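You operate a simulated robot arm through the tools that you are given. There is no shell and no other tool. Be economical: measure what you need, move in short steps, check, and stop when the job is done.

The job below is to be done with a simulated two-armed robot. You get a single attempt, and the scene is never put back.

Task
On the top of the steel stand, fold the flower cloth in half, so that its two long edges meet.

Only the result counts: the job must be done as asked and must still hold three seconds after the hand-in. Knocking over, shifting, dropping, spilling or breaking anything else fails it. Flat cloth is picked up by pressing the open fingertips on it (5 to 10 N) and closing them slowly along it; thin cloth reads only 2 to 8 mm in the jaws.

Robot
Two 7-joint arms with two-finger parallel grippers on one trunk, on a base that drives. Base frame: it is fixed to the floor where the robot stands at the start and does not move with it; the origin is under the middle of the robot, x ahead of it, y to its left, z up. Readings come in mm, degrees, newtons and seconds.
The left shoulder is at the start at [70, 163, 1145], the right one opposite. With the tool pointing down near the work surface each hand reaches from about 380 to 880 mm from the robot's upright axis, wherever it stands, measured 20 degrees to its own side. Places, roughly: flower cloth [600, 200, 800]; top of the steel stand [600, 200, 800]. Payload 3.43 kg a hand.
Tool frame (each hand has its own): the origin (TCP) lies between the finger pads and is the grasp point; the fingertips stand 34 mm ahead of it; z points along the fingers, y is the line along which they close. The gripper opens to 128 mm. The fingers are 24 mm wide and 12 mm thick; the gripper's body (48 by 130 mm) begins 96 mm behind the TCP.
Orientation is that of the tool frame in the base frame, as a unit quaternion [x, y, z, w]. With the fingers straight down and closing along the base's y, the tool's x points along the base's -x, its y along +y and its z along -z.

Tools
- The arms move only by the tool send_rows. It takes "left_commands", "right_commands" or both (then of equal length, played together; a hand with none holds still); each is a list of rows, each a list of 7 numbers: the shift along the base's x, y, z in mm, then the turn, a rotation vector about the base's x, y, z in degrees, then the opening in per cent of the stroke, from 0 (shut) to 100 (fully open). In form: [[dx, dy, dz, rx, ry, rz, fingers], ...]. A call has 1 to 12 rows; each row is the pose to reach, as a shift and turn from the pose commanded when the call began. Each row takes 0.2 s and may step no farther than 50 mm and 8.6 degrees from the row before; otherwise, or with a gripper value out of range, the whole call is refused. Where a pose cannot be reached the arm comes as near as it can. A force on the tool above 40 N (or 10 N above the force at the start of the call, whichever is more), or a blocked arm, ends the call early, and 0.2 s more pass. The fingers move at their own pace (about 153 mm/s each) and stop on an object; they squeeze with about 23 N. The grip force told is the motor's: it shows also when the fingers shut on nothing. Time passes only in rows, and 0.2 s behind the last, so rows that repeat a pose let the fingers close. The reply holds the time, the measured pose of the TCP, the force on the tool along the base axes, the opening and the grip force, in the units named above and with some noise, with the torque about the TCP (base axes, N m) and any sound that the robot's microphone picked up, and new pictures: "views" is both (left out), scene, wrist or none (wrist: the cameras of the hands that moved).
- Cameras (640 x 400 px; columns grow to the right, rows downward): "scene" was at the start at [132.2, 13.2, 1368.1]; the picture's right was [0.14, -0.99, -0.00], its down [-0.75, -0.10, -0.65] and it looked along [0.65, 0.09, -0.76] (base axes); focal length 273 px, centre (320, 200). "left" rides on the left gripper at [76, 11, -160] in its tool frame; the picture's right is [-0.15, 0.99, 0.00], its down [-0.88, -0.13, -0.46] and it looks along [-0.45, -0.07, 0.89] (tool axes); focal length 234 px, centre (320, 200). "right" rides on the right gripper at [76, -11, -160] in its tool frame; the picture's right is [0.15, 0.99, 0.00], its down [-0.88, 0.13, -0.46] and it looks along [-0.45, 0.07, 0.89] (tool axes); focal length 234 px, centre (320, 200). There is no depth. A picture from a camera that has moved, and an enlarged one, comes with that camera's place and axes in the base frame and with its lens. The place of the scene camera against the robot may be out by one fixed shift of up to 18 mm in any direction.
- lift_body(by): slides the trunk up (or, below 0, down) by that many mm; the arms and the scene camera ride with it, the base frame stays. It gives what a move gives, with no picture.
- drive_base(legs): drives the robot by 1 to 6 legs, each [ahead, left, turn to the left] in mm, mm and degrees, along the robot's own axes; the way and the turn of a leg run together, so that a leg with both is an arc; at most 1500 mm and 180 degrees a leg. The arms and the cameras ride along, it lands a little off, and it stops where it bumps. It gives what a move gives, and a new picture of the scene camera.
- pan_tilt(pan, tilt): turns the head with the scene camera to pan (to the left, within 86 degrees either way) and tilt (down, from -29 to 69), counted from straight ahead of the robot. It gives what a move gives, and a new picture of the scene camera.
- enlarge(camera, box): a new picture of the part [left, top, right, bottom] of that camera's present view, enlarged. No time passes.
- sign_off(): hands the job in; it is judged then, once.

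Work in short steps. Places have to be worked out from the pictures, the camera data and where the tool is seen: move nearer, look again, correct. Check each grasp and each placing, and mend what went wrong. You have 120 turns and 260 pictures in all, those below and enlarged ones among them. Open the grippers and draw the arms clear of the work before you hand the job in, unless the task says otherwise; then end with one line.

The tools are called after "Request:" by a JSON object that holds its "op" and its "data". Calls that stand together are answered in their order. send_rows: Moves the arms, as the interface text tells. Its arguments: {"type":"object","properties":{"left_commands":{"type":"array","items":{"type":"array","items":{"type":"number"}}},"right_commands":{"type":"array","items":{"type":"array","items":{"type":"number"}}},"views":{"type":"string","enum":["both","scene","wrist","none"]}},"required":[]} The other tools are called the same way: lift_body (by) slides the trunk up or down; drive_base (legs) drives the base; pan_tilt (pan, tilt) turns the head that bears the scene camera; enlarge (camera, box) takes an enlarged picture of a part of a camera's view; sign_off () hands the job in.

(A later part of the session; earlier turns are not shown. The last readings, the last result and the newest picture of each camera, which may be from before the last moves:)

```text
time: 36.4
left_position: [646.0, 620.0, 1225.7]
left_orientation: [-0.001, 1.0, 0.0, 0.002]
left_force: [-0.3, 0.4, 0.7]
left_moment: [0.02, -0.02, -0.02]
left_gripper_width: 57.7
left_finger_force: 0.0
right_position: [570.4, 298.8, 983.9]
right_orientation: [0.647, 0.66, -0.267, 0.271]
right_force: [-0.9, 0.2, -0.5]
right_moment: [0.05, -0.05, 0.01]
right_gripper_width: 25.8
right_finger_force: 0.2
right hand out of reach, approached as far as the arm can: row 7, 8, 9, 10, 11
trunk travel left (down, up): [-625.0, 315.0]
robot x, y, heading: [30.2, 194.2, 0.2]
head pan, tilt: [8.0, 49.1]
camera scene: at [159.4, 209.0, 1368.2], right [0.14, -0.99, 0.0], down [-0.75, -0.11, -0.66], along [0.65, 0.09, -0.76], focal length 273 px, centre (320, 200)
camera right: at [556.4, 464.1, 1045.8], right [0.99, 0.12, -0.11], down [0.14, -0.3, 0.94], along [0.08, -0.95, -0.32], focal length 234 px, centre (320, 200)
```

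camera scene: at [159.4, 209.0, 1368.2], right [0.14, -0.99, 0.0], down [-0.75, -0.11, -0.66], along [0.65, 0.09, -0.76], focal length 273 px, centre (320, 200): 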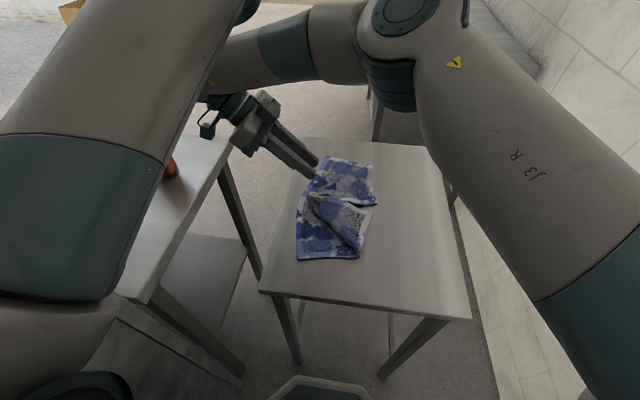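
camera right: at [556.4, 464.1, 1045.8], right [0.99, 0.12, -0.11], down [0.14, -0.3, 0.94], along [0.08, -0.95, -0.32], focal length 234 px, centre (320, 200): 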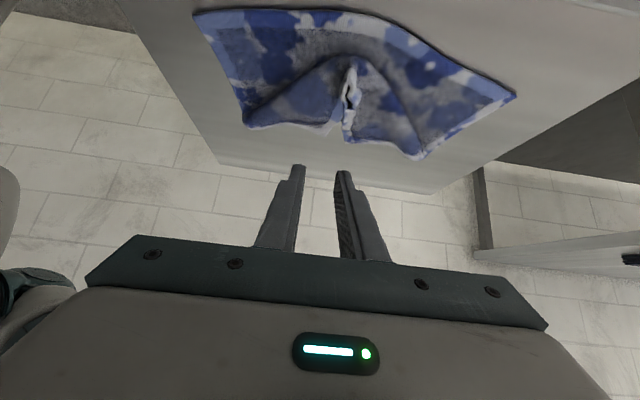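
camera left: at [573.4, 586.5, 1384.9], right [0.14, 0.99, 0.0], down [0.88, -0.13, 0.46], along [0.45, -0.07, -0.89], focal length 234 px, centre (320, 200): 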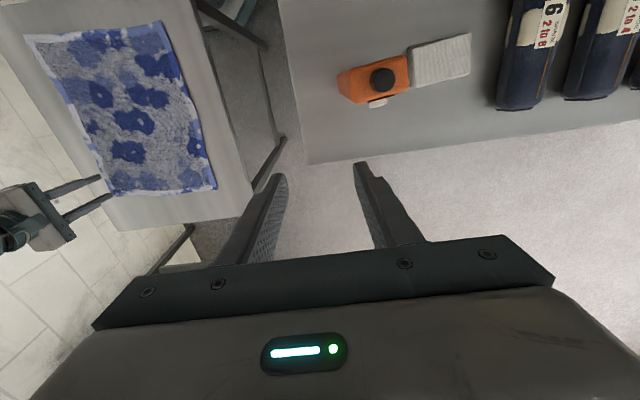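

The middle is over, and the two ends of the moved edge trail back, envelope style, with the free corners near the centre of the fold line. I bring the right hand upright and above for a top view of the corners.

Request:
{"op": "send_rows", "data": {"right_commands": [[0, -15, 10, 8, 0, 0, 20], [0, -30, 20, 16, 0, 0, 20], [0, -50, 30, 24, 0, 0, 20], [0, -80, 40, 32, 0, 0, 20], [0, -110, 50, 40, 0, 0, 20], [0, -140, 60, 46, 0, 0, 20], [0, -160, 70, 46, 0, 0, 20]]}}

```text
time: 38.0
left_position: [647.1, 620.9, 1224.7]
left_orientation: [0.0, 1.0, 0.0, 0.0]
left_force: [0.1, -0.2, -0.3]
left_moment: [0.01, 0.04, -0.01]
left_gripper_width: 57.5
left_finger_force: 0.0
right_position: [571.4, 136.7, 1053.9]
right_orientation: [0.702, 0.712, 0.01, -0.003]
right_force: [0.6, -0.2, 0.2]
right_moment: [-0.02, 0.01, 0.03]
right_gripper_width: 25.7
right_finger_force: 0.1
trunk travel left (down, up): [-625.0, 315.0]
robot x, y, heading: [28.4, 198.1, 0.1]
head pan, tilt: [8.0, 49.1]
camera scene: at [160.7, 209.2, 1368.1], right [0.14, -0.99, 0.0], down [-0.75, -0.11, -0.65], along [0.65, 0.09, -0.76], focal length 273 px, centre (320, 200)
camera right: at [557.8, 210.0, 1215.7], right [0.99, 0.16, 0.01], down [0.14, -0.89, 0.44], along [0.08, -0.43, -0.9], focal length 234 px, centre (320, 200)
```

scene: 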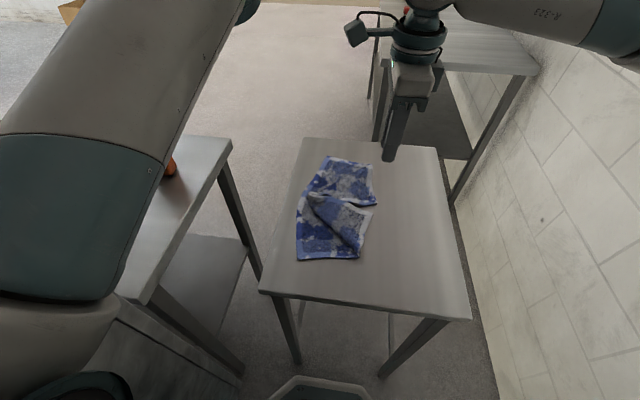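
right: 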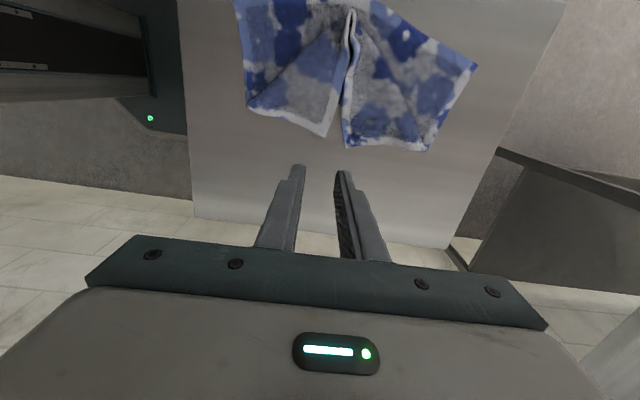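

Request:
{"op": "enlarge", "data": {"camera": "right", "box": [220, 0, 500, 175]}}

Request:
{"op": "enlarge", "data": {"camera": "left", "box": [0, 0, 320, 200]}}

```text
2.29 times, centred on (360, 88) of right
camera zoom: at [557.8, 210.0, 1215.7], right [0.99, 0.16, 0.01], down [0.14, -0.89, 0.44], along [0.08, -0.43, -0.9], focal length 535 px, centre (229, 457)
```

zoom: 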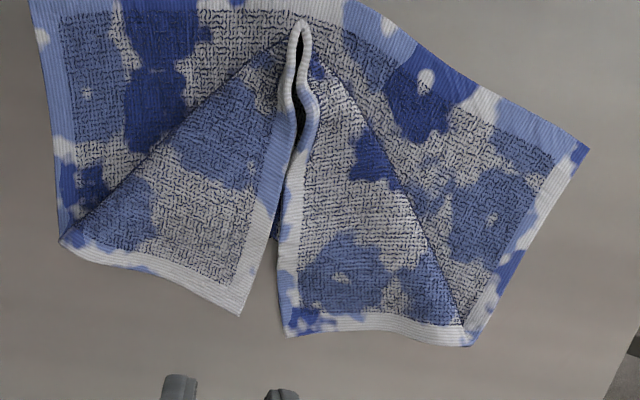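

```text
2.00 times, centred on (160, 100) of left
camera zoom: at [572.5, 631.8, 1385.7], right [0.14, 0.99, 0.0], down [0.88, -0.13, 0.46], along [0.45, -0.07, -0.89], focal length 468 px, centre (640, 400)
```

zoom: 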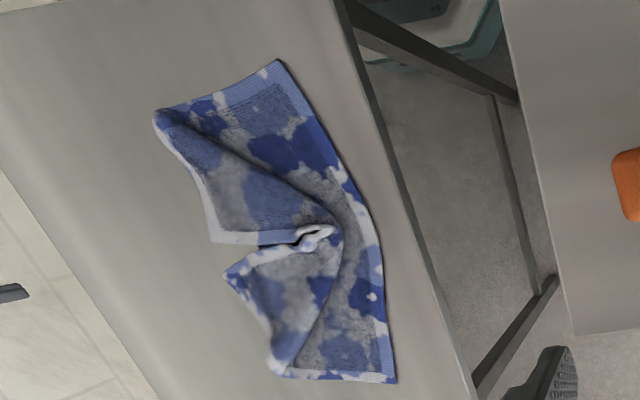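

It is a clean "envelope": free far corner F≈(619,128), free near corner N≈(582,137), far-left corner (786,272), near-left (436,291). I will flip F out to the far-left corner first, gripping its short edge at about (645,134), where it rests beyond the fold.

Request:
{"op": "send_rows", "data": {"right_commands": [[18, 0, -40, 0, 0, 0, 20], [36, -1, -80, 0, 0, 0, 20], [54, -2, -120, 0, 0, 0, 20], [74, -3, -160, 0, 0, 0, 20], [74, -3, -180, 0, 0, 0, 20]], "views": "wrist"}}

```text
time: 39.2
left_position: [647.2, 619.8, 1225.8]
left_orientation: [-0.001, 1.0, -0.001, 0.0]
left_force: [-0.2, -1.2, 0.9]
left_moment: [0.01, 0.02, 0.01]
left_gripper_width: 57.7
left_finger_force: 0.1
right_position: [643.1, 134.4, 873.4]
right_orientation: [0.701, 0.713, 0.009, -0.003]
right_force: [-0.4, -0.1, -0.1]
right_moment: [0.02, -0.02, -0.02]
right_gripper_width: 25.5
right_finger_force: 0.0
trunk travel left (down, up): [-625.0, 315.0]
robot x, y, heading: [28.5, 198.1, 0.1]
head pan, tilt: [8.0, 49.1]
camera right: at [630.2, 207.2, 1035.0], right [0.99, 0.16, 0.01], down [0.14, -0.89, 0.44], along [0.08, -0.43, -0.9], focal length 234 px, centre (320, 200)
```

right: 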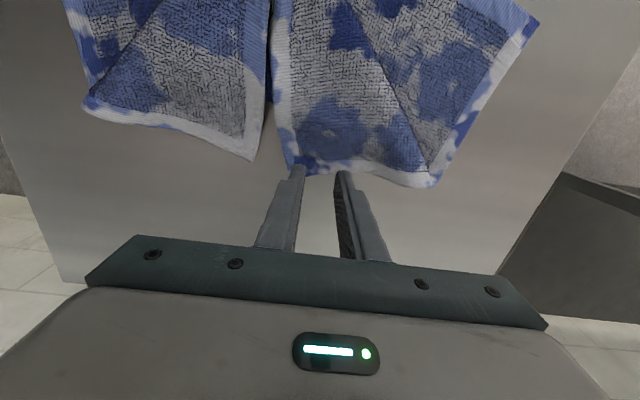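

F is at about (615,139) and the short edge at y≈139. I shift +8 in y and press down to contact.

Request:
{"op": "send_rows", "data": {"right_commands": [[0, 4, -5, 0, 0, 0, 20], [-1, 8, -10, 0, 0, 0, 20], [-1, 8, -13, 0, 0, 0, 20], [-1, 8, -15, 0, 0, 0, 20]], "views": "none"}}

```text
time: 40.2
left_position: [647.8, 621.0, 1224.6]
left_orientation: [-0.001, 1.0, 0.0, 0.0]
left_force: [-0.6, 0.2, 0.4]
left_moment: [0.01, 0.01, 0.0]
left_gripper_width: 57.8
left_finger_force: 0.1
right_position: [642.5, 142.8, 858.8]
right_orientation: [0.702, 0.712, 0.009, -0.003]
right_force: [0.2, -0.8, 2.1]
right_moment: [-0.01, 0.01, -0.04]
right_gripper_width: 25.7
right_finger_force: 0.2
trunk travel left (down, up): [-625.0, 315.0]
robot x, y, heading: [26.2, 193.8, 0.1]
head pan, tilt: [8.0, 49.1]
```

Contact is starting. I press 2 mm further and close slowly.

Request:
{"op": "send_rows", "data": {"right_commands": [[0, 0, -1, 0, 0, 0, 20], [0, 0, -2, 0, 0, 0, 20], [0, 0, -2, 0, 0, 0, 17], [0, 0, -2, 0, 0, 0, 14], [0, 0, -2, 0, 0, 0, 11], [0, 0, -2, 0, 0, 0, 8], [0, 0, -2, 0, 0, 0, 5], [0, 0, -2, 0, 0, 0, 2], [0, 0, -2, 0, 0, 0, 0], [0, 0, -2, 0, 0, 0, 0], [0, 0, 5, 0, 0, 0, 0], [0, 0, 15, 0, 0, 0, 0]], "views": "wrist"}}

```text
time: 42.8
left_position: [647.1, 621.1, 1225.2]
left_orientation: [0.0, 1.0, 0.0, 0.001]
left_force: [-0.1, 0.4, -0.4]
left_moment: [0.0, -0.02, -0.06]
left_gripper_width: 57.7
left_finger_force: 0.0
right_position: [643.9, 142.6, 872.1]
right_orientation: [0.702, 0.712, 0.009, -0.003]
right_force: [-0.4, -0.1, 0.7]
right_moment: [-0.04, -0.02, 0.0]
right_gripper_width: 3.6
right_finger_force: 22.8
trunk travel left (down, up): [-625.0, 315.0]
robot x, y, heading: [32.4, 196.1, -0.0]
head pan, tilt: [8.0, 49.1]
camera right: at [629.1, 215.2, 1034.5], right [0.99, 0.16, 0.01], down [0.14, -0.89, 0.44], along [0.08, -0.44, -0.9], focal length 234 px, centre (320, 200)
```

right: 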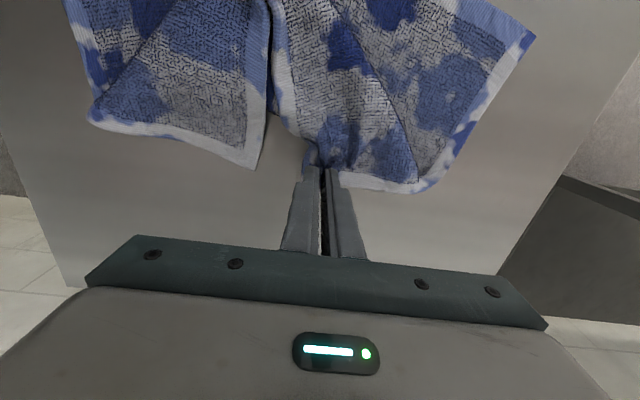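

Only the flap is held (3.6 mm). I swing it over the diagonal toward the far-left corner, tilting away as it goes.

Request:
{"op": "send_rows", "data": {"right_commands": [[3, 2, 20, 0, 0, 0, 0], [12, 10, 45, -2, 2, 0, 0], [26, 21, 65, -5, 5, 0, 0], [43, 35, 78, -8, 8, 0, 0], [62, 51, 84, -11, 11, 0, 0], [82, 68, 82, -14, 14, 0, 0], [101, 83, 72, -17, 17, 0, 0], [117, 97, 56, -20, 20, 0, 0], [130, 108, 36, -22, 22, 0, 0], [140, 116, 15, -24, 24, 0, 0], [146, 120, 0, -26, 26, 0, 0]]}}

```text
time: 45.2
left_position: [646.4, 622.8, 1225.4]
left_orientation: [0.0, 1.0, -0.001, 0.001]
left_force: [0.4, 0.5, -1.8]
left_moment: [-0.03, -0.06, 0.01]
left_gripper_width: 57.6
left_finger_force: 0.1
right_position: [686.2, 201.0, 883.3]
right_orientation: [0.67, 0.678, -0.302, -0.005]
right_force: [0.6, 0.0, 0.3]
right_moment: [0.06, -0.08, -0.02]
right_gripper_width: 3.7
right_finger_force: 22.9
right hand out of reach, approached as far as the arm can: row 7, 8, 9, 10, 11
trunk travel left (down, up): [-625.0, 315.0]
robot x, y, heading: [23.9, 197.1, -0.1]
head pan, tilt: [8.0, 49.1]
camera scene: at [159.5, 210.4, 1368.2], right [0.14, -0.99, 0.0], down [-0.75, -0.11, -0.66], along [0.65, 0.09, -0.76], focal length 273 px, centre (320, 200)
camera right: at [733.8, 335.1, 989.5], right [0.88, 0.05, -0.47], down [0.4, -0.63, 0.67], along [-0.26, -0.78, -0.57], focal length 234 px, centre (320, 200)
```

scene: 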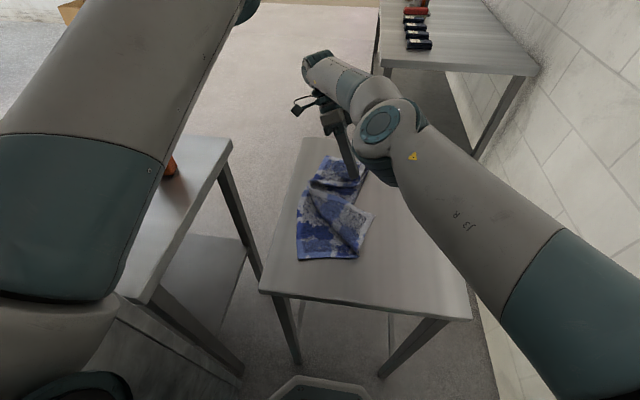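
right: 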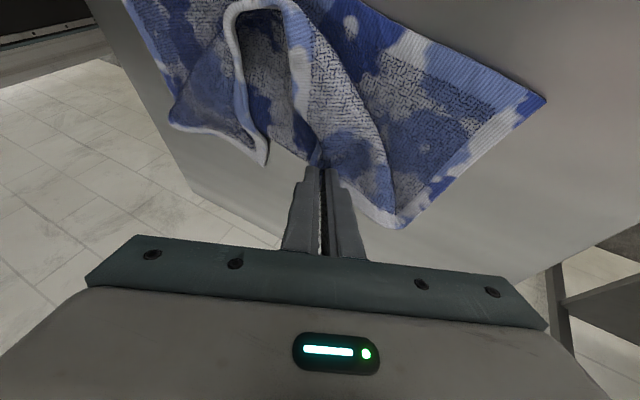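

The combined tilt limits the reach. I take the y-tilt back out while carrying the corner further out.

Request:
{"op": "send_rows", "data": {"right_commands": [[8, 5, 15, 0, -4, 0, 0], [18, 11, 28, 0, -8, 0, 0], [30, 18, 36, 0, -12, 0, 0], [43, 26, 38, 0, -16, 0, 0], [56, 34, 34, 0, -20, 0, 0], [68, 42, 26, 0, -22, 0, 0], [80, 50, 12, 0, -22, 0, 0], [88, 55, 0, 0, -22, 0, 0], [93, 58, -8, 0, -22, 0, 0]]}}

```text
time: 47.2
left_position: [646.9, 620.8, 1225.7]
left_orientation: [-0.002, 1.0, 0.0, -0.001]
left_force: [-0.8, 0.0, 0.0]
left_moment: [0.02, 0.0, 0.02]
left_gripper_width: 57.7
left_finger_force: 0.1
right_position: [749.5, 233.0, 904.8]
right_orientation: [0.715, 0.666, -0.173, 0.124]
right_force: [-0.2, 0.3, -0.9]
right_moment: [-0.01, 0.03, 0.01]
right_gripper_width: 3.5
right_finger_force: 23.3
right hand out of reach, approached as far as the arm can: row 6, 7, 8, 9
trunk travel left (down, up): [-625.0, 315.0]
robot x, y, heading: [28.6, 197.4, 0.1]
head pan, tilt: [8.0, 49.1]
camera scene: at [160.9, 209.4, 1368.1], right [0.14, -0.99, 0.0], down [-0.75, -0.11, -0.65], along [0.65, 0.09, -0.76], focal length 273 px, centre (320, 200)
camera right: at [754.3, 367.8, 1020.1], right [0.99, 0.05, -0.11], down [0.12, -0.62, 0.77], along [-0.03, -0.78, -0.63], focal length 234 px, centre (320, 200)
```

scene: 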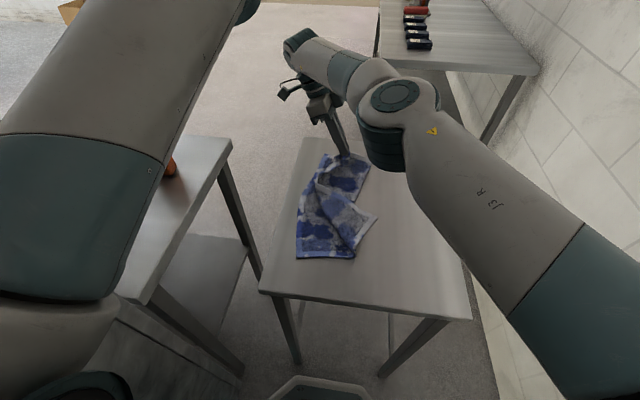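
right: 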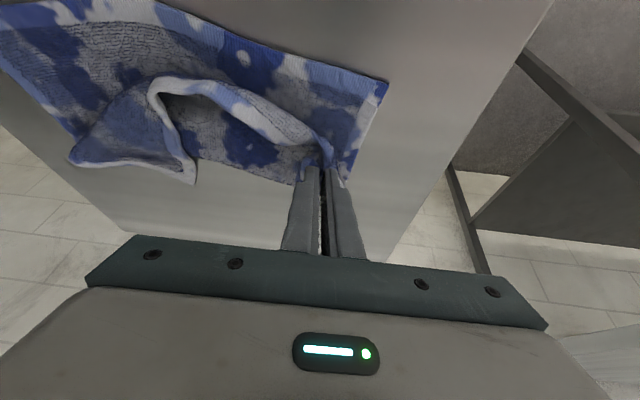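

The corner is nearly across; the tip is at about (747,219) and needs to reach about (775,255). I drive the base 30 ahead and 35 left to carry it the rest of the way.

Request:
{"op": "drive_base", "data": {"legs": [[30, 36, 0]]}}

Request:
{"op": "enlarge", "data": {"camera": "right", "box": [0, 0, 640, 400]}}

```text
time: 48.0
left_position: [655.3, 635.0, 1226.8]
left_orientation: [-0.006, 1.0, -0.001, 0.001]
left_force: [0.1, -0.1, 0.1]
left_moment: [0.01, 0.01, 0.03]
left_gripper_width: 57.6
left_finger_force: 0.0
right_position: [761.9, 248.4, 904.7]
right_orientation: [0.713, 0.668, -0.173, 0.124]
right_force: [-0.8, -0.1, 0.9]
right_moment: [-0.03, 0.03, 0.01]
right_gripper_width: 3.4
right_finger_force: 23.1
trunk travel left (down, up): [-625.0, 315.0]
robot x, y, heading: [40.3, 202.9, 0.6]
head pan, tilt: [8.0, 49.1]
stopped in leg 1: the robot was blocked; the commanded pose is now the measured one
camera scene: at [173.2, 219.8, 1368.0], right [0.15, -0.99, 0.0], down [-0.75, -0.11, -0.65], along [0.65, 0.1, -0.76], focal length 273 px, centre (320, 200)
```

scene: 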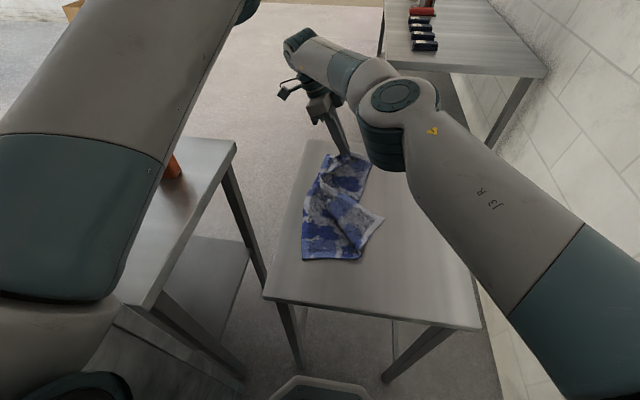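

```text
1.00 times, centred on (320, 200) of right (not enlarged: the box is as wide or as high as the picture)
camera zoom: at [765.4, 383.4, 1020.5], right [0.99, 0.06, -0.11], down [0.13, -0.62, 0.77], along [-0.02, -0.78, -0.63], focal length 234 px, centre (320, 200)
```

zoom: 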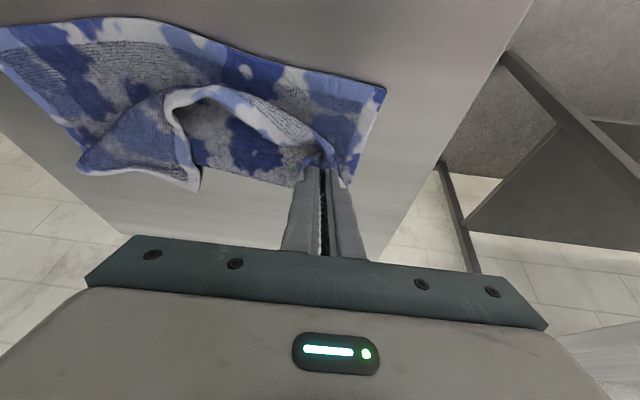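

The base bumped something and stopped; comparing pictures, neither the stand nor the side table appears to have moved. I back off a few mm and then lower the corner to its place, easing the tilt for reach.

Request:
{"op": "drive_base", "data": {"legs": [[-6, -3, 0]]}}

Request:
{"op": "send_rows", "data": {"right_commands": [[4, 6, -3, 2, 0, 0, 0], [8, 12, -8, 4, 0, 0, 0], [12, 18, -14, 6, 0, 0, 0], [16, 22, -20, 8, 0, 0, 0], [20, 24, -26, 8, 0, 0, 0], [22, 26, -32, 8, 0, 0, 0], [22, 28, -36, 8, 0, 0, 0]]}}

```text
time: 48.8
left_position: [651.6, 634.5, 1223.9]
left_orientation: [-0.006, 1.0, 0.0, -0.001]
left_force: [0.3, 0.1, 0.2]
left_moment: [0.01, 0.03, -0.01]
left_gripper_width: 57.6
left_finger_force: 0.1
right_position: [755.2, 246.4, 904.5]
right_orientation: [0.713, 0.668, -0.174, 0.124]
right_force: [-1.2, -0.1, -0.3]
right_moment: [0.0, 0.06, -0.01]
right_gripper_width: 3.6
right_finger_force: 23.3
trunk travel left (down, up): [-625.0, 315.0]
robot x, y, heading: [33.9, 200.9, 1.0]
head pan, tilt: [8.0, 49.1]
camera scene: at [168.6, 218.7, 1367.8], right [0.15, -0.99, 0.0], down [-0.75, -0.11, -0.65], along [0.65, 0.1, -0.76], focal length 273 px, centre (320, 200)
```

scene: 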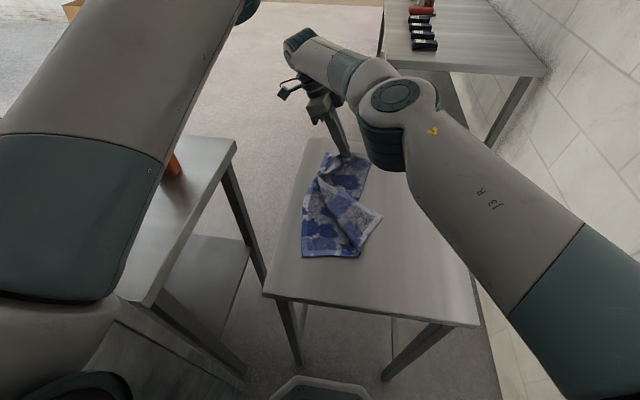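

```text
time: 50.4
left_position: [650.9, 633.4, 1225.1]
left_orientation: [-0.005, 1.0, 0.0, 0.0]
left_force: [0.8, 0.3, 0.2]
left_moment: [-0.02, 0.05, -0.05]
left_gripper_width: 57.6
left_finger_force: 0.1
right_position: [761.4, 266.5, 871.4]
right_orientation: [0.719, 0.679, -0.125, 0.076]
right_force: [0.5, 0.9, 1.4]
right_moment: [-0.02, 0.04, 0.01]
right_gripper_width: 3.4
right_finger_force: 22.6
right hand out of reach, approached as far as the arm can: row 2, 3, 4, 5, 6, 7
trunk travel left (down, up): [-625.0, 315.0]
robot x, y, heading: [41.3, 204.1, 0.6]
head pan, tilt: [8.0, 49.1]
camera scene: at [167.1, 218.2, 1368.1], right [0.15, -0.99, 0.0], down [-0.75, -0.11, -0.65], along [0.65, 0.1, -0.76], focal length 273 px, centre (320, 200)
camera right: at [766.5, 383.7, 1005.3], right [0.99, 0.08, -0.1], down [0.12, -0.73, 0.68], along [-0.02, -0.68, -0.73], focal length 234 px, centre (320, 200)
```

scene: 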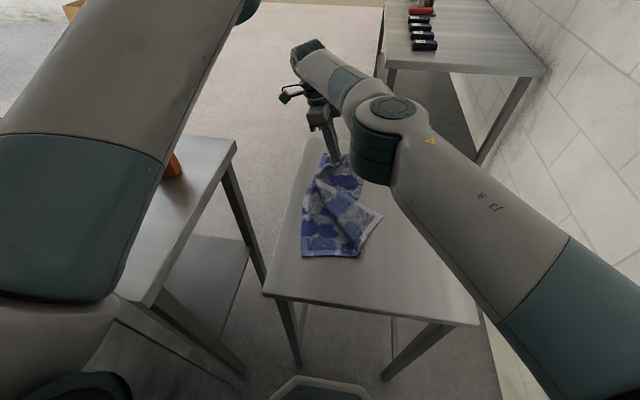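
right: 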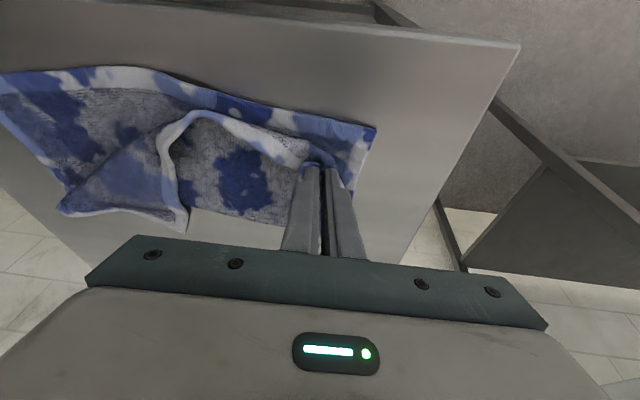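

The flap corner lies about 20–30 mm short of the lower far-left corner. The right arm is at its limit, so I lay it down here, release, and back off for a look.

Request:
{"op": "send_rows", "data": {"right_commands": [[0, 3, -5, 0, 0, 0, 0], [0, 5, -10, 0, 0, 0, 0], [0, 5, -10, 0, 0, 0, 8], [0, 5, -10, 0, 0, 0, 16], [0, 5, -5, 0, 0, 0, 16], [0, 5, 15, 0, 0, 0, 16], [-5, 0, 50, 0, 0, 0, 16], [-15, -15, 95, 4, 0, 0, 16], [-25, -40, 140, 10, 0, 0, 16], [-35, -70, 180, 16, 0, 0, 16], [-55, -100, 200, 16, 0, 0, 16], [-75, -130, 215, 16, 0, 0, 16]]}}

Request:
{"op": "enlarge", "data": {"camera": "left", "box": [0, 0, 320, 200]}}

```text
refused: row 9 steps farther than a row can; nothing moved
```

```text
2.00 times, centred on (160, 100) of left
camera zoom: at [575.3, 644.4, 1385.8], right [0.14, 0.99, 0.0], down [0.88, -0.12, 0.46], along [0.45, -0.06, -0.89], focal length 468 px, centre (640, 400)
```

zoom: 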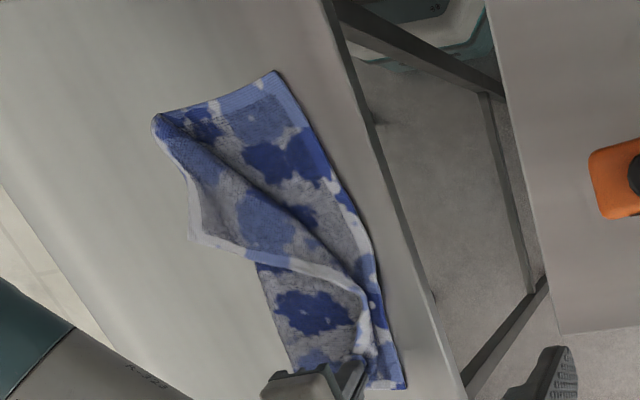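

The left camera shows the far half lying nearly right. I resend the release with smaller steps.

Request:
{"op": "send_rows", "data": {"right_commands": [[0, 3, -5, 0, 0, 0, 0], [0, 5, -10, 0, 0, 0, 0], [0, 5, -10, 0, 0, 0, 8], [0, 5, -10, 0, 0, 0, 16], [0, 5, -5, 0, 0, 0, 16], [0, 5, 15, 0, 0, 0, 16], [-5, 0, 50, 0, 0, 0, 16], [-12, -10, 85, 4, 0, 0, 16], [-20, -30, 120, 10, 0, 0, 16], [-30, -55, 150, 16, 0, 0, 16], [-50, -85, 175, 16, 0, 0, 16], [-75, -115, 190, 16, 0, 0, 16]]}}

Request:
{"op": "enlarge", "data": {"camera": "left", "box": [0, 0, 320, 200]}}

```text
time: 53.0
left_position: [649.1, 633.5, 1226.1]
left_orientation: [-0.006, 1.0, 0.002, 0.001]
left_force: [-0.5, -0.8, -0.2]
left_moment: [0.06, 0.0, 0.02]
left_gripper_width: 57.5
left_finger_force: 0.0
right_position: [684.9, 148.2, 1060.2]
right_orientation: [0.722, 0.69, -0.03, -0.027]
right_force: [0.3, -0.4, 0.0]
right_moment: [0.0, -0.02, -0.02]
right_gripper_width: 20.4
right_finger_force: 0.1
right hand out of reach, approached as far as the arm can: row 2, 3, 4
trunk travel left (down, up): [-625.0, 315.0]
robot x, y, heading: [32.3, 199.4, 0.5]
head pan, tilt: [8.0, 49.1]
camera scene: at [166.2, 216.1, 1368.2], right [0.15, -0.99, 0.0], down [-0.75, -0.11, -0.66], along [0.65, 0.1, -0.76], focal length 273 px, centre (320, 200)
camera right: at [689.5, 224.6, 1222.1], right [0.99, 0.1, -0.08], down [0.13, -0.88, 0.45], along [-0.02, -0.46, -0.89], focal length 234 px, centre (320, 200)
```

scene: 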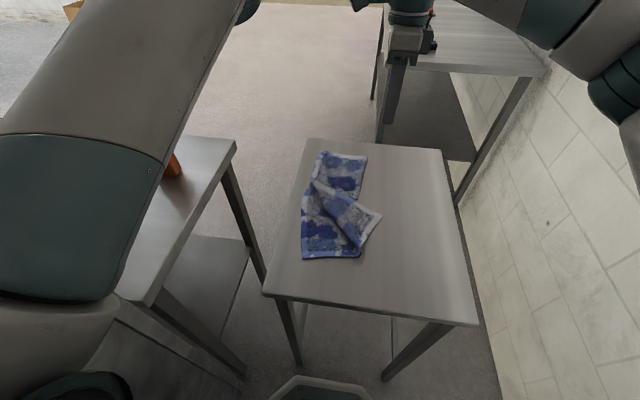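
right: 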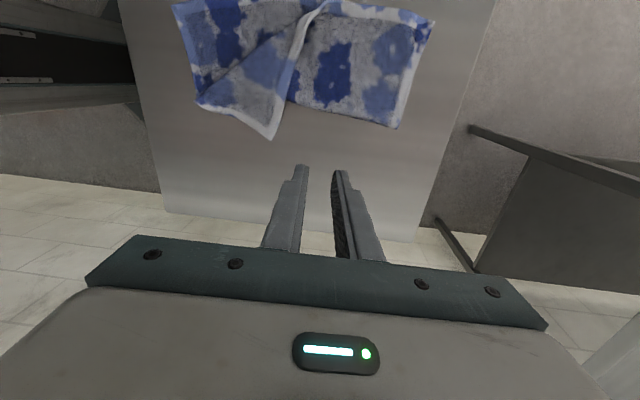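

```text
2.00 times, centred on (160, 100) of left
camera zoom: at [574.2, 642.2, 1387.0], right [0.14, 0.99, 0.0], down [0.88, -0.12, 0.46], along [0.45, -0.06, -0.89], focal length 468 px, centre (640, 400)
```

zoom: 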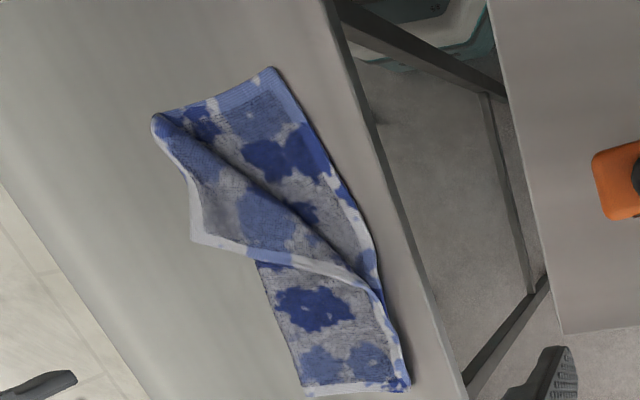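

The far half is now folded edge on edge. Next is the near corner N≈(586,121). I move over it at about (570,143) and level the tool.

Request:
{"op": "send_rows", "data": {"right_commands": [[-30, -2, -30, 0, -2, 0, 18], [-60, -3, -65, 0, -4.6, 0, 18], [-90, -4, -105, 0, -4.6, 0, 18], [-115, -5, -145, 0, -4.6, 0, 18], [-115, -5, -184, 0, -4.6, 0, 18]], "views": "wrist"}}

```text
time: 54.2
left_position: [651.7, 635.1, 1224.7]
left_orientation: [-0.005, 1.0, 0.001, 0.0]
left_force: [-0.6, 0.5, -0.1]
left_moment: [-0.03, -0.01, -0.01]
left_gripper_width: 57.5
left_finger_force: 0.0
right_position: [573.0, 144.1, 875.6]
right_orientation: [0.723, 0.691, 0.0, 0.001]
right_force: [0.3, 0.8, -0.1]
right_moment: [0.01, 0.02, 0.01]
right_gripper_width: 22.9
right_finger_force: 0.0
trunk travel left (down, up): [-625.0, 315.0]
robot x, y, heading: [33.6, 203.5, 0.7]
head pan, tilt: [8.0, 49.1]
camera right: at [564.0, 221.0, 1036.9], right [1.0, 0.1, 0.0], down [0.09, -0.88, 0.46], along [0.05, -0.46, -0.89], focal length 234 px, centre (320, 200)
```

right: 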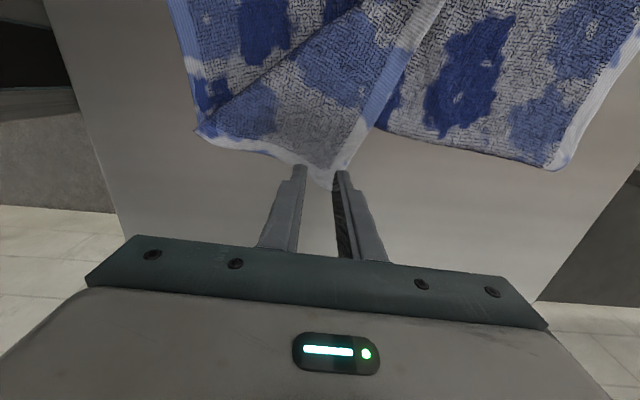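

N sits between the fingers at about (582,127), so the pinch will land about 18 mm inside the corner. I lower to contact.

Request:
{"op": "send_rows", "data": {"right_commands": [[-2, 1, -6, 0, 0, 0, 18], [-3, 2, -12, 0, 0, 0, 18], [-3, 2, -15, 0, 0, 0, 18], [-3, 2, -17, 0, 0, 0, 18]], "views": "none"}}

```text
time: 55.2
left_position: [651.1, 634.6, 1226.0]
left_orientation: [-0.005, 1.0, 0.0, 0.0]
left_force: [0.1, 0.2, 0.1]
left_moment: [0.0, -0.01, 0.01]
left_gripper_width: 57.7
left_finger_force: 0.0
right_position: [567.9, 148.0, 861.6]
right_orientation: [0.723, 0.691, -0.001, 0.002]
right_force: [0.8, -0.2, -0.5]
right_moment: [-0.02, 0.0, 0.0]
right_gripper_width: 23.1
right_finger_force: 0.0
trunk travel left (down, up): [-625.0, 315.0]
robot x, y, heading: [37.4, 201.4, 0.4]
head pan, tilt: [8.0, 49.1]
```

Request:
{"op": "send_rows", "data": {"right_commands": [[0, -1, -1, 0, 0, 0, 18], [0, -1, -2, 0, 0, 0, 18], [0, -1, -3, 0, 0, 0, 18]], "views": "none"}}

```text
time: 56.0
left_position: [649.1, 634.5, 1225.4]
left_orientation: [-0.005, 1.0, 0.0, 0.0]
left_force: [-0.1, 0.2, 0.8]
left_moment: [-0.03, 0.0, 0.02]
left_gripper_width: 57.7
left_finger_force: 0.2
right_position: [568.6, 146.7, 857.0]
right_orientation: [0.724, 0.69, -0.001, 0.002]
right_force: [1.1, 0.2, 3.3]
right_moment: [0.01, -0.01, 0.0]
right_gripper_width: 23.0
right_finger_force: 0.0
trunk travel left (down, up): [-625.0, 315.0]
robot x, y, heading: [33.3, 201.7, 0.6]
head pan, tilt: [8.0, 49.1]
```

The reading is 3.3 N, so I have contact. I press about 1.5 mm more, close slowly and lift a little.

Request:
{"op": "send_rows", "data": {"right_commands": [[0, 0, -1, 0, 0, 0, 18], [0, 0, -1.5, 0, 0, 0, 17], [0, 0, -1.5, 0, 0, 0, 14], [0, 0, -1.5, 0, 0, 0, 11], [0, 0, -1.5, 0, 0, 0, 8], [0, 0, -1.5, 0, 0, 0, 5], [0, 0, -1.5, 0, 0, 0, 2], [0, 0, -1.5, 0, 0, 0, 0], [0, 0, -1.5, 0, 0, 0, 0], [0, 0, 5, 0, 0, 0, 0], [0, 0, 20, 0, 0, 0, 0]], "views": "wrist"}}

```text
time: 58.4
left_position: [649.1, 634.0, 1225.4]
left_orientation: [-0.006, 1.0, 0.0, 0.001]
left_force: [0.9, 0.4, 0.0]
left_moment: [0.01, -0.03, 0.01]
left_gripper_width: 57.6
left_finger_force: 0.2
right_position: [565.8, 146.2, 877.5]
right_orientation: [0.724, 0.69, -0.001, 0.003]
right_force: [-0.5, -0.2, 0.3]
right_moment: [0.03, 0.0, 0.03]
right_gripper_width: 3.6
right_finger_force: 22.9
trunk travel left (down, up): [-625.0, 315.0]
robot x, y, heading: [37.7, 202.3, 0.7]
head pan, tilt: [8.0, 49.1]
camera right: at [558.9, 222.9, 1037.7], right [0.99, 0.1, 0.0], down [0.09, -0.88, 0.46], along [0.05, -0.46, -0.89], focal length 234 px, centre (320, 200)
```

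right: 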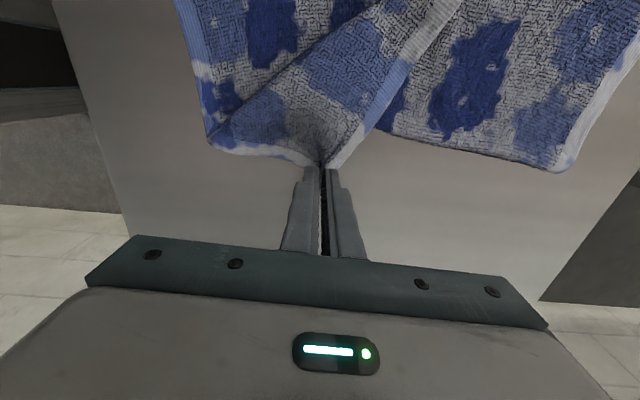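

Only the flap is held (3.6 mm). I swing it over toward the near-left corner.

Request:
{"op": "send_rows", "data": {"right_commands": [[-2, 3, 22, 0, 0, 0, 0], [-8, 12, 45, -2, 0, 0, 0], [-18, 26, 64, -5, 0, 0, 0], [-31, 44, 76, -8, 0, 0, 0], [-46, 64, 80, -11, 0, 0, 0], [-60, 85, 76, -14, 0, 0, 0], [-74, 104, 66, -17, 0, 0, 0], [-86, 120, 50, -20, 0, 0, 0], [-95, 133, 32, -22, 0, 0, 0], [-101, 142, 14, -24, 0, 0, 0]]}}

Request:
{"op": "enlarge", "data": {"camera": "left", "box": [0, 0, 320, 200]}}

```text
time: 60.6
left_position: [650.7, 636.1, 1224.4]
left_orientation: [-0.005, 1.0, -0.001, 0.001]
left_force: [0.5, 0.8, -0.5]
left_moment: [0.06, 0.02, 0.0]
left_gripper_width: 57.8
left_finger_force: 0.1
right_position: [468.4, 290.5, 889.9]
right_orientation: [0.708, 0.674, -0.145, 0.152]
right_force: [0.6, 0.0, -0.2]
right_moment: [-0.04, 0.0, 0.01]
right_gripper_width: 4.1
right_finger_force: 22.4
trunk travel left (down, up): [-625.0, 315.0]
robot x, y, heading: [35.3, 201.9, 0.5]
head pan, tilt: [8.0, 49.1]
camera scene: at [167.1, 218.8, 1368.1], right [0.15, -0.99, 0.0], down [-0.75, -0.11, -0.65], along [0.65, 0.1, -0.76], focal length 273 px, centre (320, 200)
camera right: at [460.3, 424.6, 1006.2], right [0.99, 0.09, -0.04], down [0.09, -0.62, 0.78], along [0.05, -0.78, -0.62], focal length 234 px, centre (320, 200)
```

scene: 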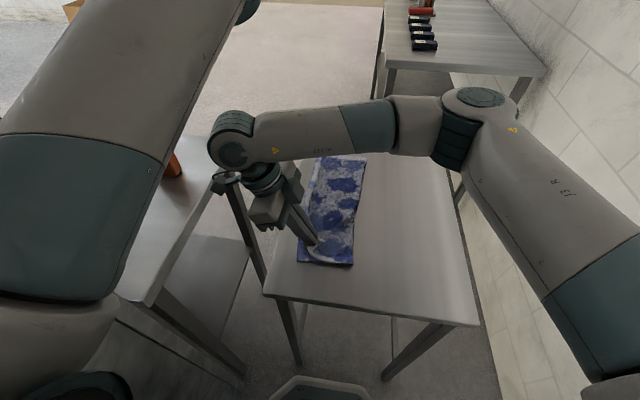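
right: 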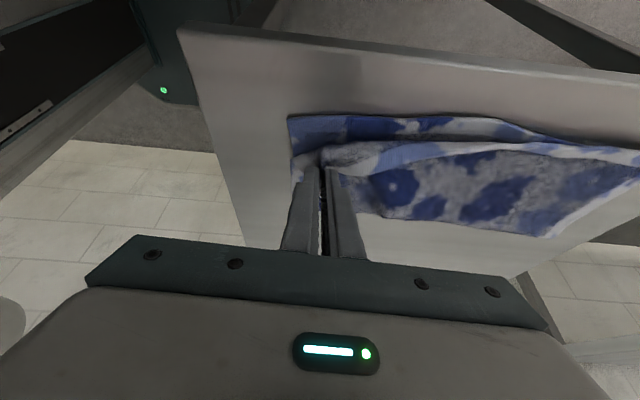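

```text
2.00 times, centred on (160, 100) of left
camera zoom: at [575.2, 645.0, 1385.6], right [0.14, 0.99, 0.0], down [0.88, -0.12, 0.46], along [0.45, -0.06, -0.89], focal length 468 px, centre (640, 400)
```

zoom: 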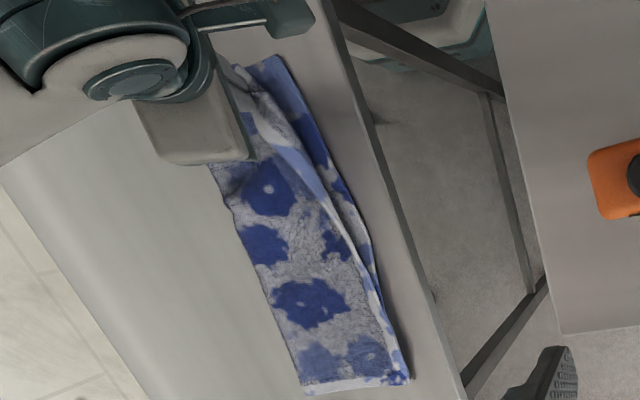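

The near corner is nearly there: the tip is at (468,277) and the lower corner at about (437,307). I shift a further (-16,+14), lower, release and retreat.

Request:
{"op": "send_rows", "data": {"right_commands": [[-5, 5, -3, 0, 0, 0, 0], [-10, 10, -8, 0, 0, 0, 0], [-16, 15, -14, 0, 0, 0, 0], [-16, 17, -20, 0, 0, 0, 0], [-16, 17, -25, 0, 0, 0, 0], [-16, 17, -25, 0, 0, 0, 8], [-16, 17, -25, 0, 0, 0, 16], [-16, 18, -20, 0, 0, 0, 16], [-16, 20, 0, 0, 0, 0, 16], [-16, 20, 40, 0, 0, 0, 16], [0, 0, 80, 6, 0, 0, 16], [20, -30, 110, 14, 0, 0, 16]]}}

Request:
{"op": "enlarge", "data": {"camera": "left", "box": [0, 0, 320, 200]}}

```text
time: 63.2
left_position: [650.2, 631.9, 1225.2]
left_orientation: [-0.005, 1.0, 0.001, 0.001]
left_force: [-0.8, -0.5, 0.1]
left_moment: [0.06, -0.01, 0.03]
left_gripper_width: 57.8
left_finger_force: 0.1
right_position: [488.1, 255.3, 1000.8]
right_orientation: [0.72, 0.688, -0.059, 0.064]
right_force: [0.4, 0.1, 1.2]
right_moment: [0.04, 0.02, -0.02]
right_gripper_width: 20.4
right_finger_force: 0.1
trunk travel left (down, up): [-625.0, 315.0]
robot x, y, heading: [35.2, 204.1, 0.6]
head pan, tilt: [8.0, 49.1]
camera scene: at [167.2, 214.9, 1368.0], right [0.15, -0.99, 0.0], down [-0.75, -0.11, -0.65], along [0.65, 0.1, -0.76], focal length 273 px, centre (320, 200)
camera right: at [479.3, 359.1, 1147.0], right [0.99, 0.1, -0.02], down [0.09, -0.79, 0.6], along [0.05, -0.6, -0.8], focal length 234 px, centre (320, 200)
```

scene: 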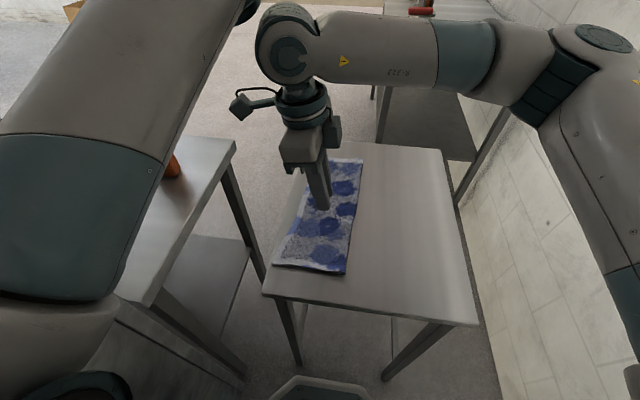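
right: 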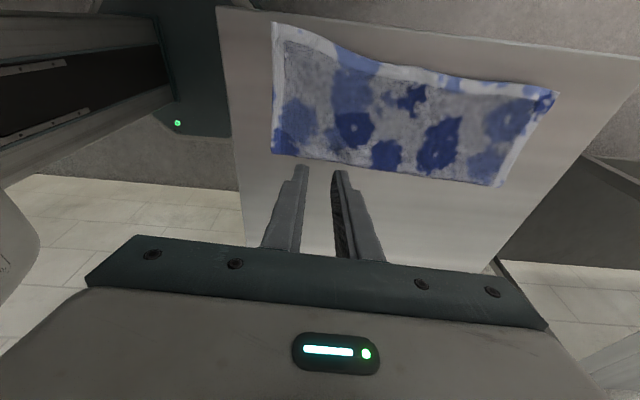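

```text
2.00 times, centred on (160, 100) of left
camera zoom: at [575.5, 640.8, 1386.6], right [0.14, 0.99, 0.0], down [0.88, -0.12, 0.46], along [0.45, -0.06, -0.89], focal length 468 px, centre (640, 400)
```

zoom: 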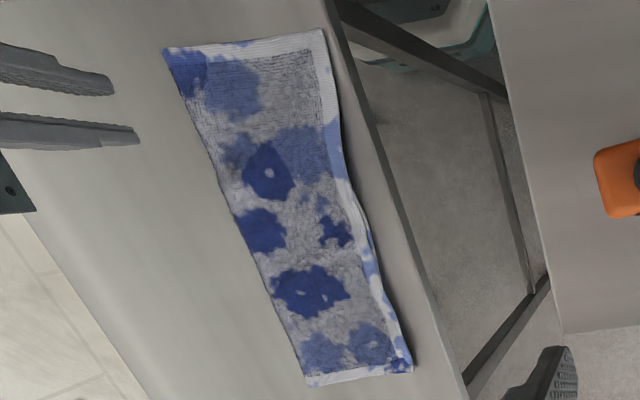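

It looks nearly complete, though the near end may have been dragged or overshot. I look closer from both wrist cameras.

Request:
{"op": "enlarge", "data": {"camera": "right", "box": [240, 0, 400, 100]}}

Request:
{"op": "enlarge", "data": {"camera": "left", "box": [70, 0, 220, 94]}}

Request:
{"op": "enlarge", "data": {"camera": "left", "box": [120, 100, 270, 194]}}

Request:
{"op": "enlarge", "data": {"camera": "scene", "box": [250, 140, 410, 290]}}

```text
4.00 times, centred on (320, 50) of right
camera zoom: at [479.3, 359.1, 1147.0], right [0.99, 0.1, -0.02], down [0.09, -0.79, 0.6], along [0.05, -0.6, -0.8], focal length 937 px, centre (320, 800)
```

zoom: 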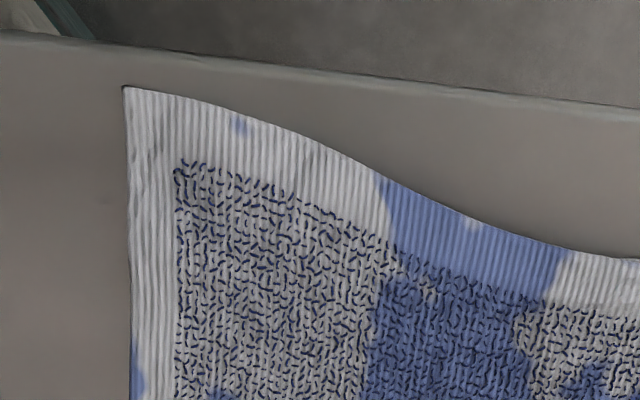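

```text
4.26 times, centred on (145, 47) of left
camera zoom: at [575.5, 640.8, 1386.6], right [0.14, 0.99, 0.0], down [0.88, -0.12, 0.46], along [0.45, -0.06, -0.89], focal length 996 px, centre (1065, 851)
```

zoom: 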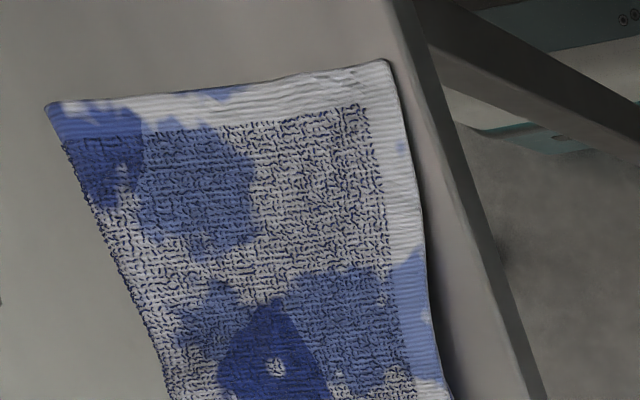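

```text
4.26 times, centred on (195, 147) of left
camera zoom: at [575.5, 640.8, 1386.6], right [0.14, 0.99, 0.0], down [0.88, -0.12, 0.46], along [0.45, -0.06, -0.89], focal length 996 px, centre (852, 426)
```

zoom: 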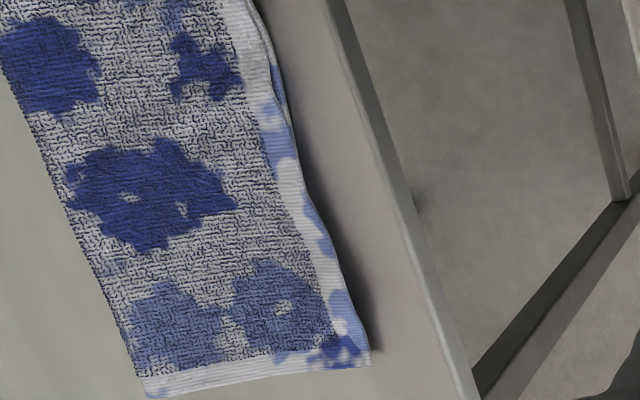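

```text
2.67 times, centred on (330, 215) of scene
camera zoom: at [167.2, 214.9, 1368.0], right [0.15, -0.99, 0.0], down [-0.75, -0.11, -0.65], along [0.65, 0.1, -0.76], focal length 727 px, centre (293, 160)
```

zoom: 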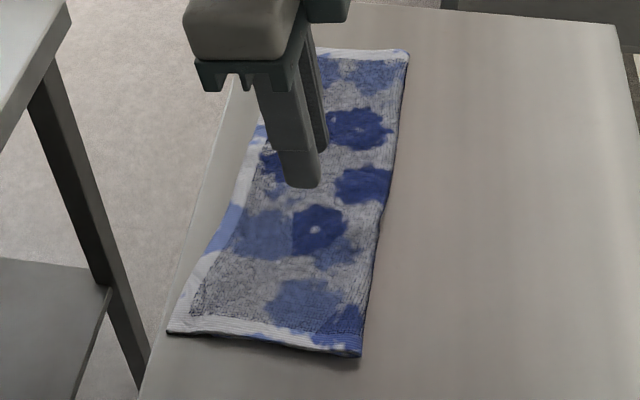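

All the cloth is on the stand. The near end of the top layer measures about 157 mm wide against the expected 143, so it probably overhangs the lower edge by about 25–30 mm there. I go to pinch that near-left corner, lift it and look.

Request:
{"op": "send_rows", "data": {"right_commands": [[-10, 20, 0, 2, 0, 0, 18], [-20, 45, -10, 4, 0, 0, 18], [-30, 70, -30, 6, 0, 0, 18], [-38, 90, -60, 8, 0, 0, 18], [-42, 96, -95, 10, 0, 0, 18], [-42, 96, -125, 10, 0, 0, 18]], "views": "wrist"}}

```text
time: 64.6
left_position: [651.2, 633.7, 1224.9]
left_orientation: [-0.005, 1.0, 0.0, 0.0]
left_force: [0.8, 0.3, 0.0]
left_moment: [0.01, 0.04, -0.03]
left_gripper_width: 57.5
left_finger_force: 0.2
right_position: [445.4, 358.2, 876.2]
right_orientation: [0.723, 0.691, -0.001, 0.002]
right_force: [-0.4, 0.6, 0.4]
right_moment: [0.02, -0.02, -0.04]
right_gripper_width: 23.2
right_finger_force: 0.1
trunk travel left (down, up): [-625.0, 315.0]
robot x, y, heading: [36.7, 206.2, 0.7]
head pan, tilt: [8.0, 49.1]
camera right: at [436.1, 434.2, 1036.8], right [0.99, 0.1, 0.0], down [0.09, -0.88, 0.46], along [0.05, -0.46, -0.89], focal length 234 px, centre (320, 200)
```

right: 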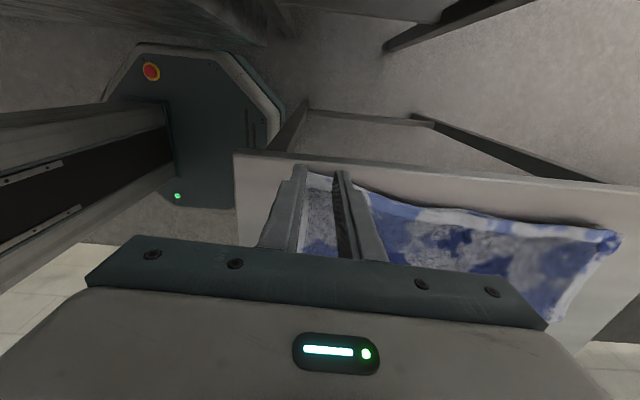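

The edge here is at y≈350. I shift 9 mm inward and press to contact.

Request:
{"op": "send_rows", "data": {"right_commands": [[2, -5, -5, 0, 0, 0, 18], [3, -9, -10, 0, 0, 0, 18], [3, -9, -14, 0, 0, 0, 18], [3, -9, -17, 0, 0, 0, 18], [3, -9, -19, 0, 0, 0, 18]], "views": "none"}}

```text
time: 65.8
left_position: [649.5, 633.9, 1225.9]
left_orientation: [-0.005, 1.0, -0.001, 0.0]
left_force: [0.7, 0.0, 0.7]
left_moment: [0.03, 0.01, -0.01]
left_gripper_width: 57.3
left_finger_force: 0.1
right_position: [448.1, 346.0, 857.7]
right_orientation: [0.723, 0.69, -0.001, 0.001]
right_force: [0.7, 0.3, 4.6]
right_moment: [0.0, -0.01, 0.03]
right_gripper_width: 23.1
right_finger_force: 0.3
trunk travel left (down, up): [-625.0, 315.0]
robot x, y, heading: [33.2, 205.5, 0.6]
head pan, tilt: [8.0, 49.1]
```

Contact comes at the same height as for a single layer, which suggests an overhang. I close slowly, lift and look.

Request:
{"op": "send_rows", "data": {"right_commands": [[0, 0, -1, 0, 0, 0, 18], [0, 0, -1, 0, 0, 0, 16], [0, 0, -1, 0, 0, 0, 13], [0, 0, -1, 0, 0, 0, 10], [0, 0, -1, 0, 0, 0, 7], [0, 0, -1, 0, 0, 0, 4], [0, 0, -1, 0, 0, 0, 1], [0, 0, -1, 0, 0, 0, 0], [0, 0, -1, 0, 0, 0, 0], [0, -3, 8, 0, 0, 0, 0], [0, -6, 22, 0, 0, 0, 0], [0, -10, 40, 0, 0, 0, 0]]}}

Request:
{"op": "enlarge", "data": {"camera": "left", "box": [70, 0, 220, 94]}}

```text
time: 68.4
left_position: [649.9, 634.5, 1226.5]
left_orientation: [-0.005, 1.0, 0.0, 0.001]
left_force: [-0.6, 0.2, -0.2]
left_moment: [0.0, -0.03, -0.05]
left_gripper_width: 57.7
left_finger_force: 0.1
right_position: [448.3, 336.7, 897.5]
right_orientation: [0.724, 0.69, -0.001, 0.002]
right_force: [0.5, 0.0, -0.1]
right_moment: [-0.02, 0.0, 0.0]
right_gripper_width: 3.0
right_finger_force: 23.1
trunk travel left (down, up): [-625.0, 315.0]
robot x, y, heading: [38.5, 203.9, 0.5]
head pan, tilt: [8.0, 49.1]
camera scene: at [167.0, 218.0, 1368.0], right [0.15, -0.99, 0.0], down [-0.75, -0.11, -0.65], along [0.65, 0.1, -0.76], focal length 273 px, centre (320, 200)
camera right: at [439.9, 412.9, 1058.6], right [0.99, 0.1, 0.0], down [0.09, -0.88, 0.46], along [0.05, -0.46, -0.89], focal length 234 px, centre (320, 200)
```

scene: 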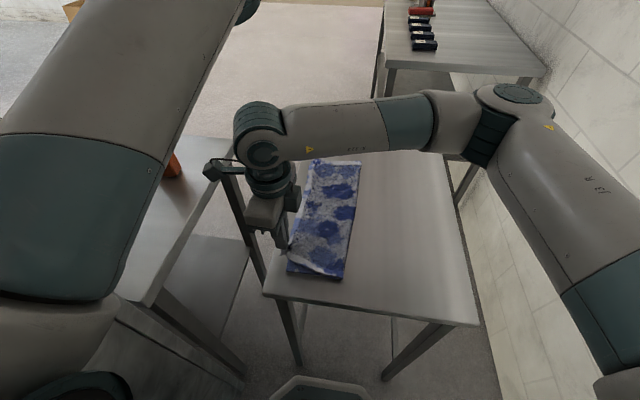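
right: 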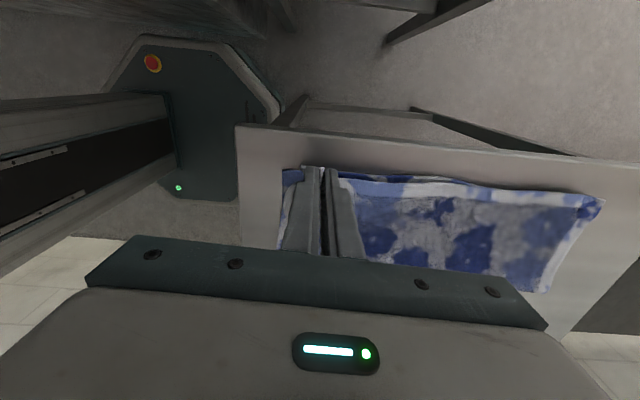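

```text
4.26 times, centred on (145, 47) of left
camera zoom: at [575.1, 644.2, 1385.8], right [0.14, 0.99, 0.0], down [0.88, -0.12, 0.46], along [0.45, -0.06, -0.89], focal length 996 px, centre (1065, 851)
```

zoom: 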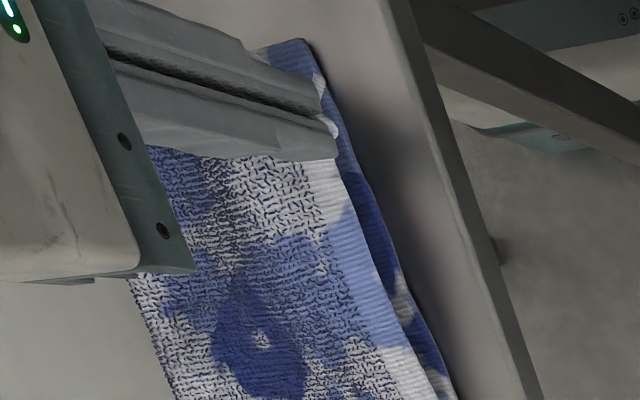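

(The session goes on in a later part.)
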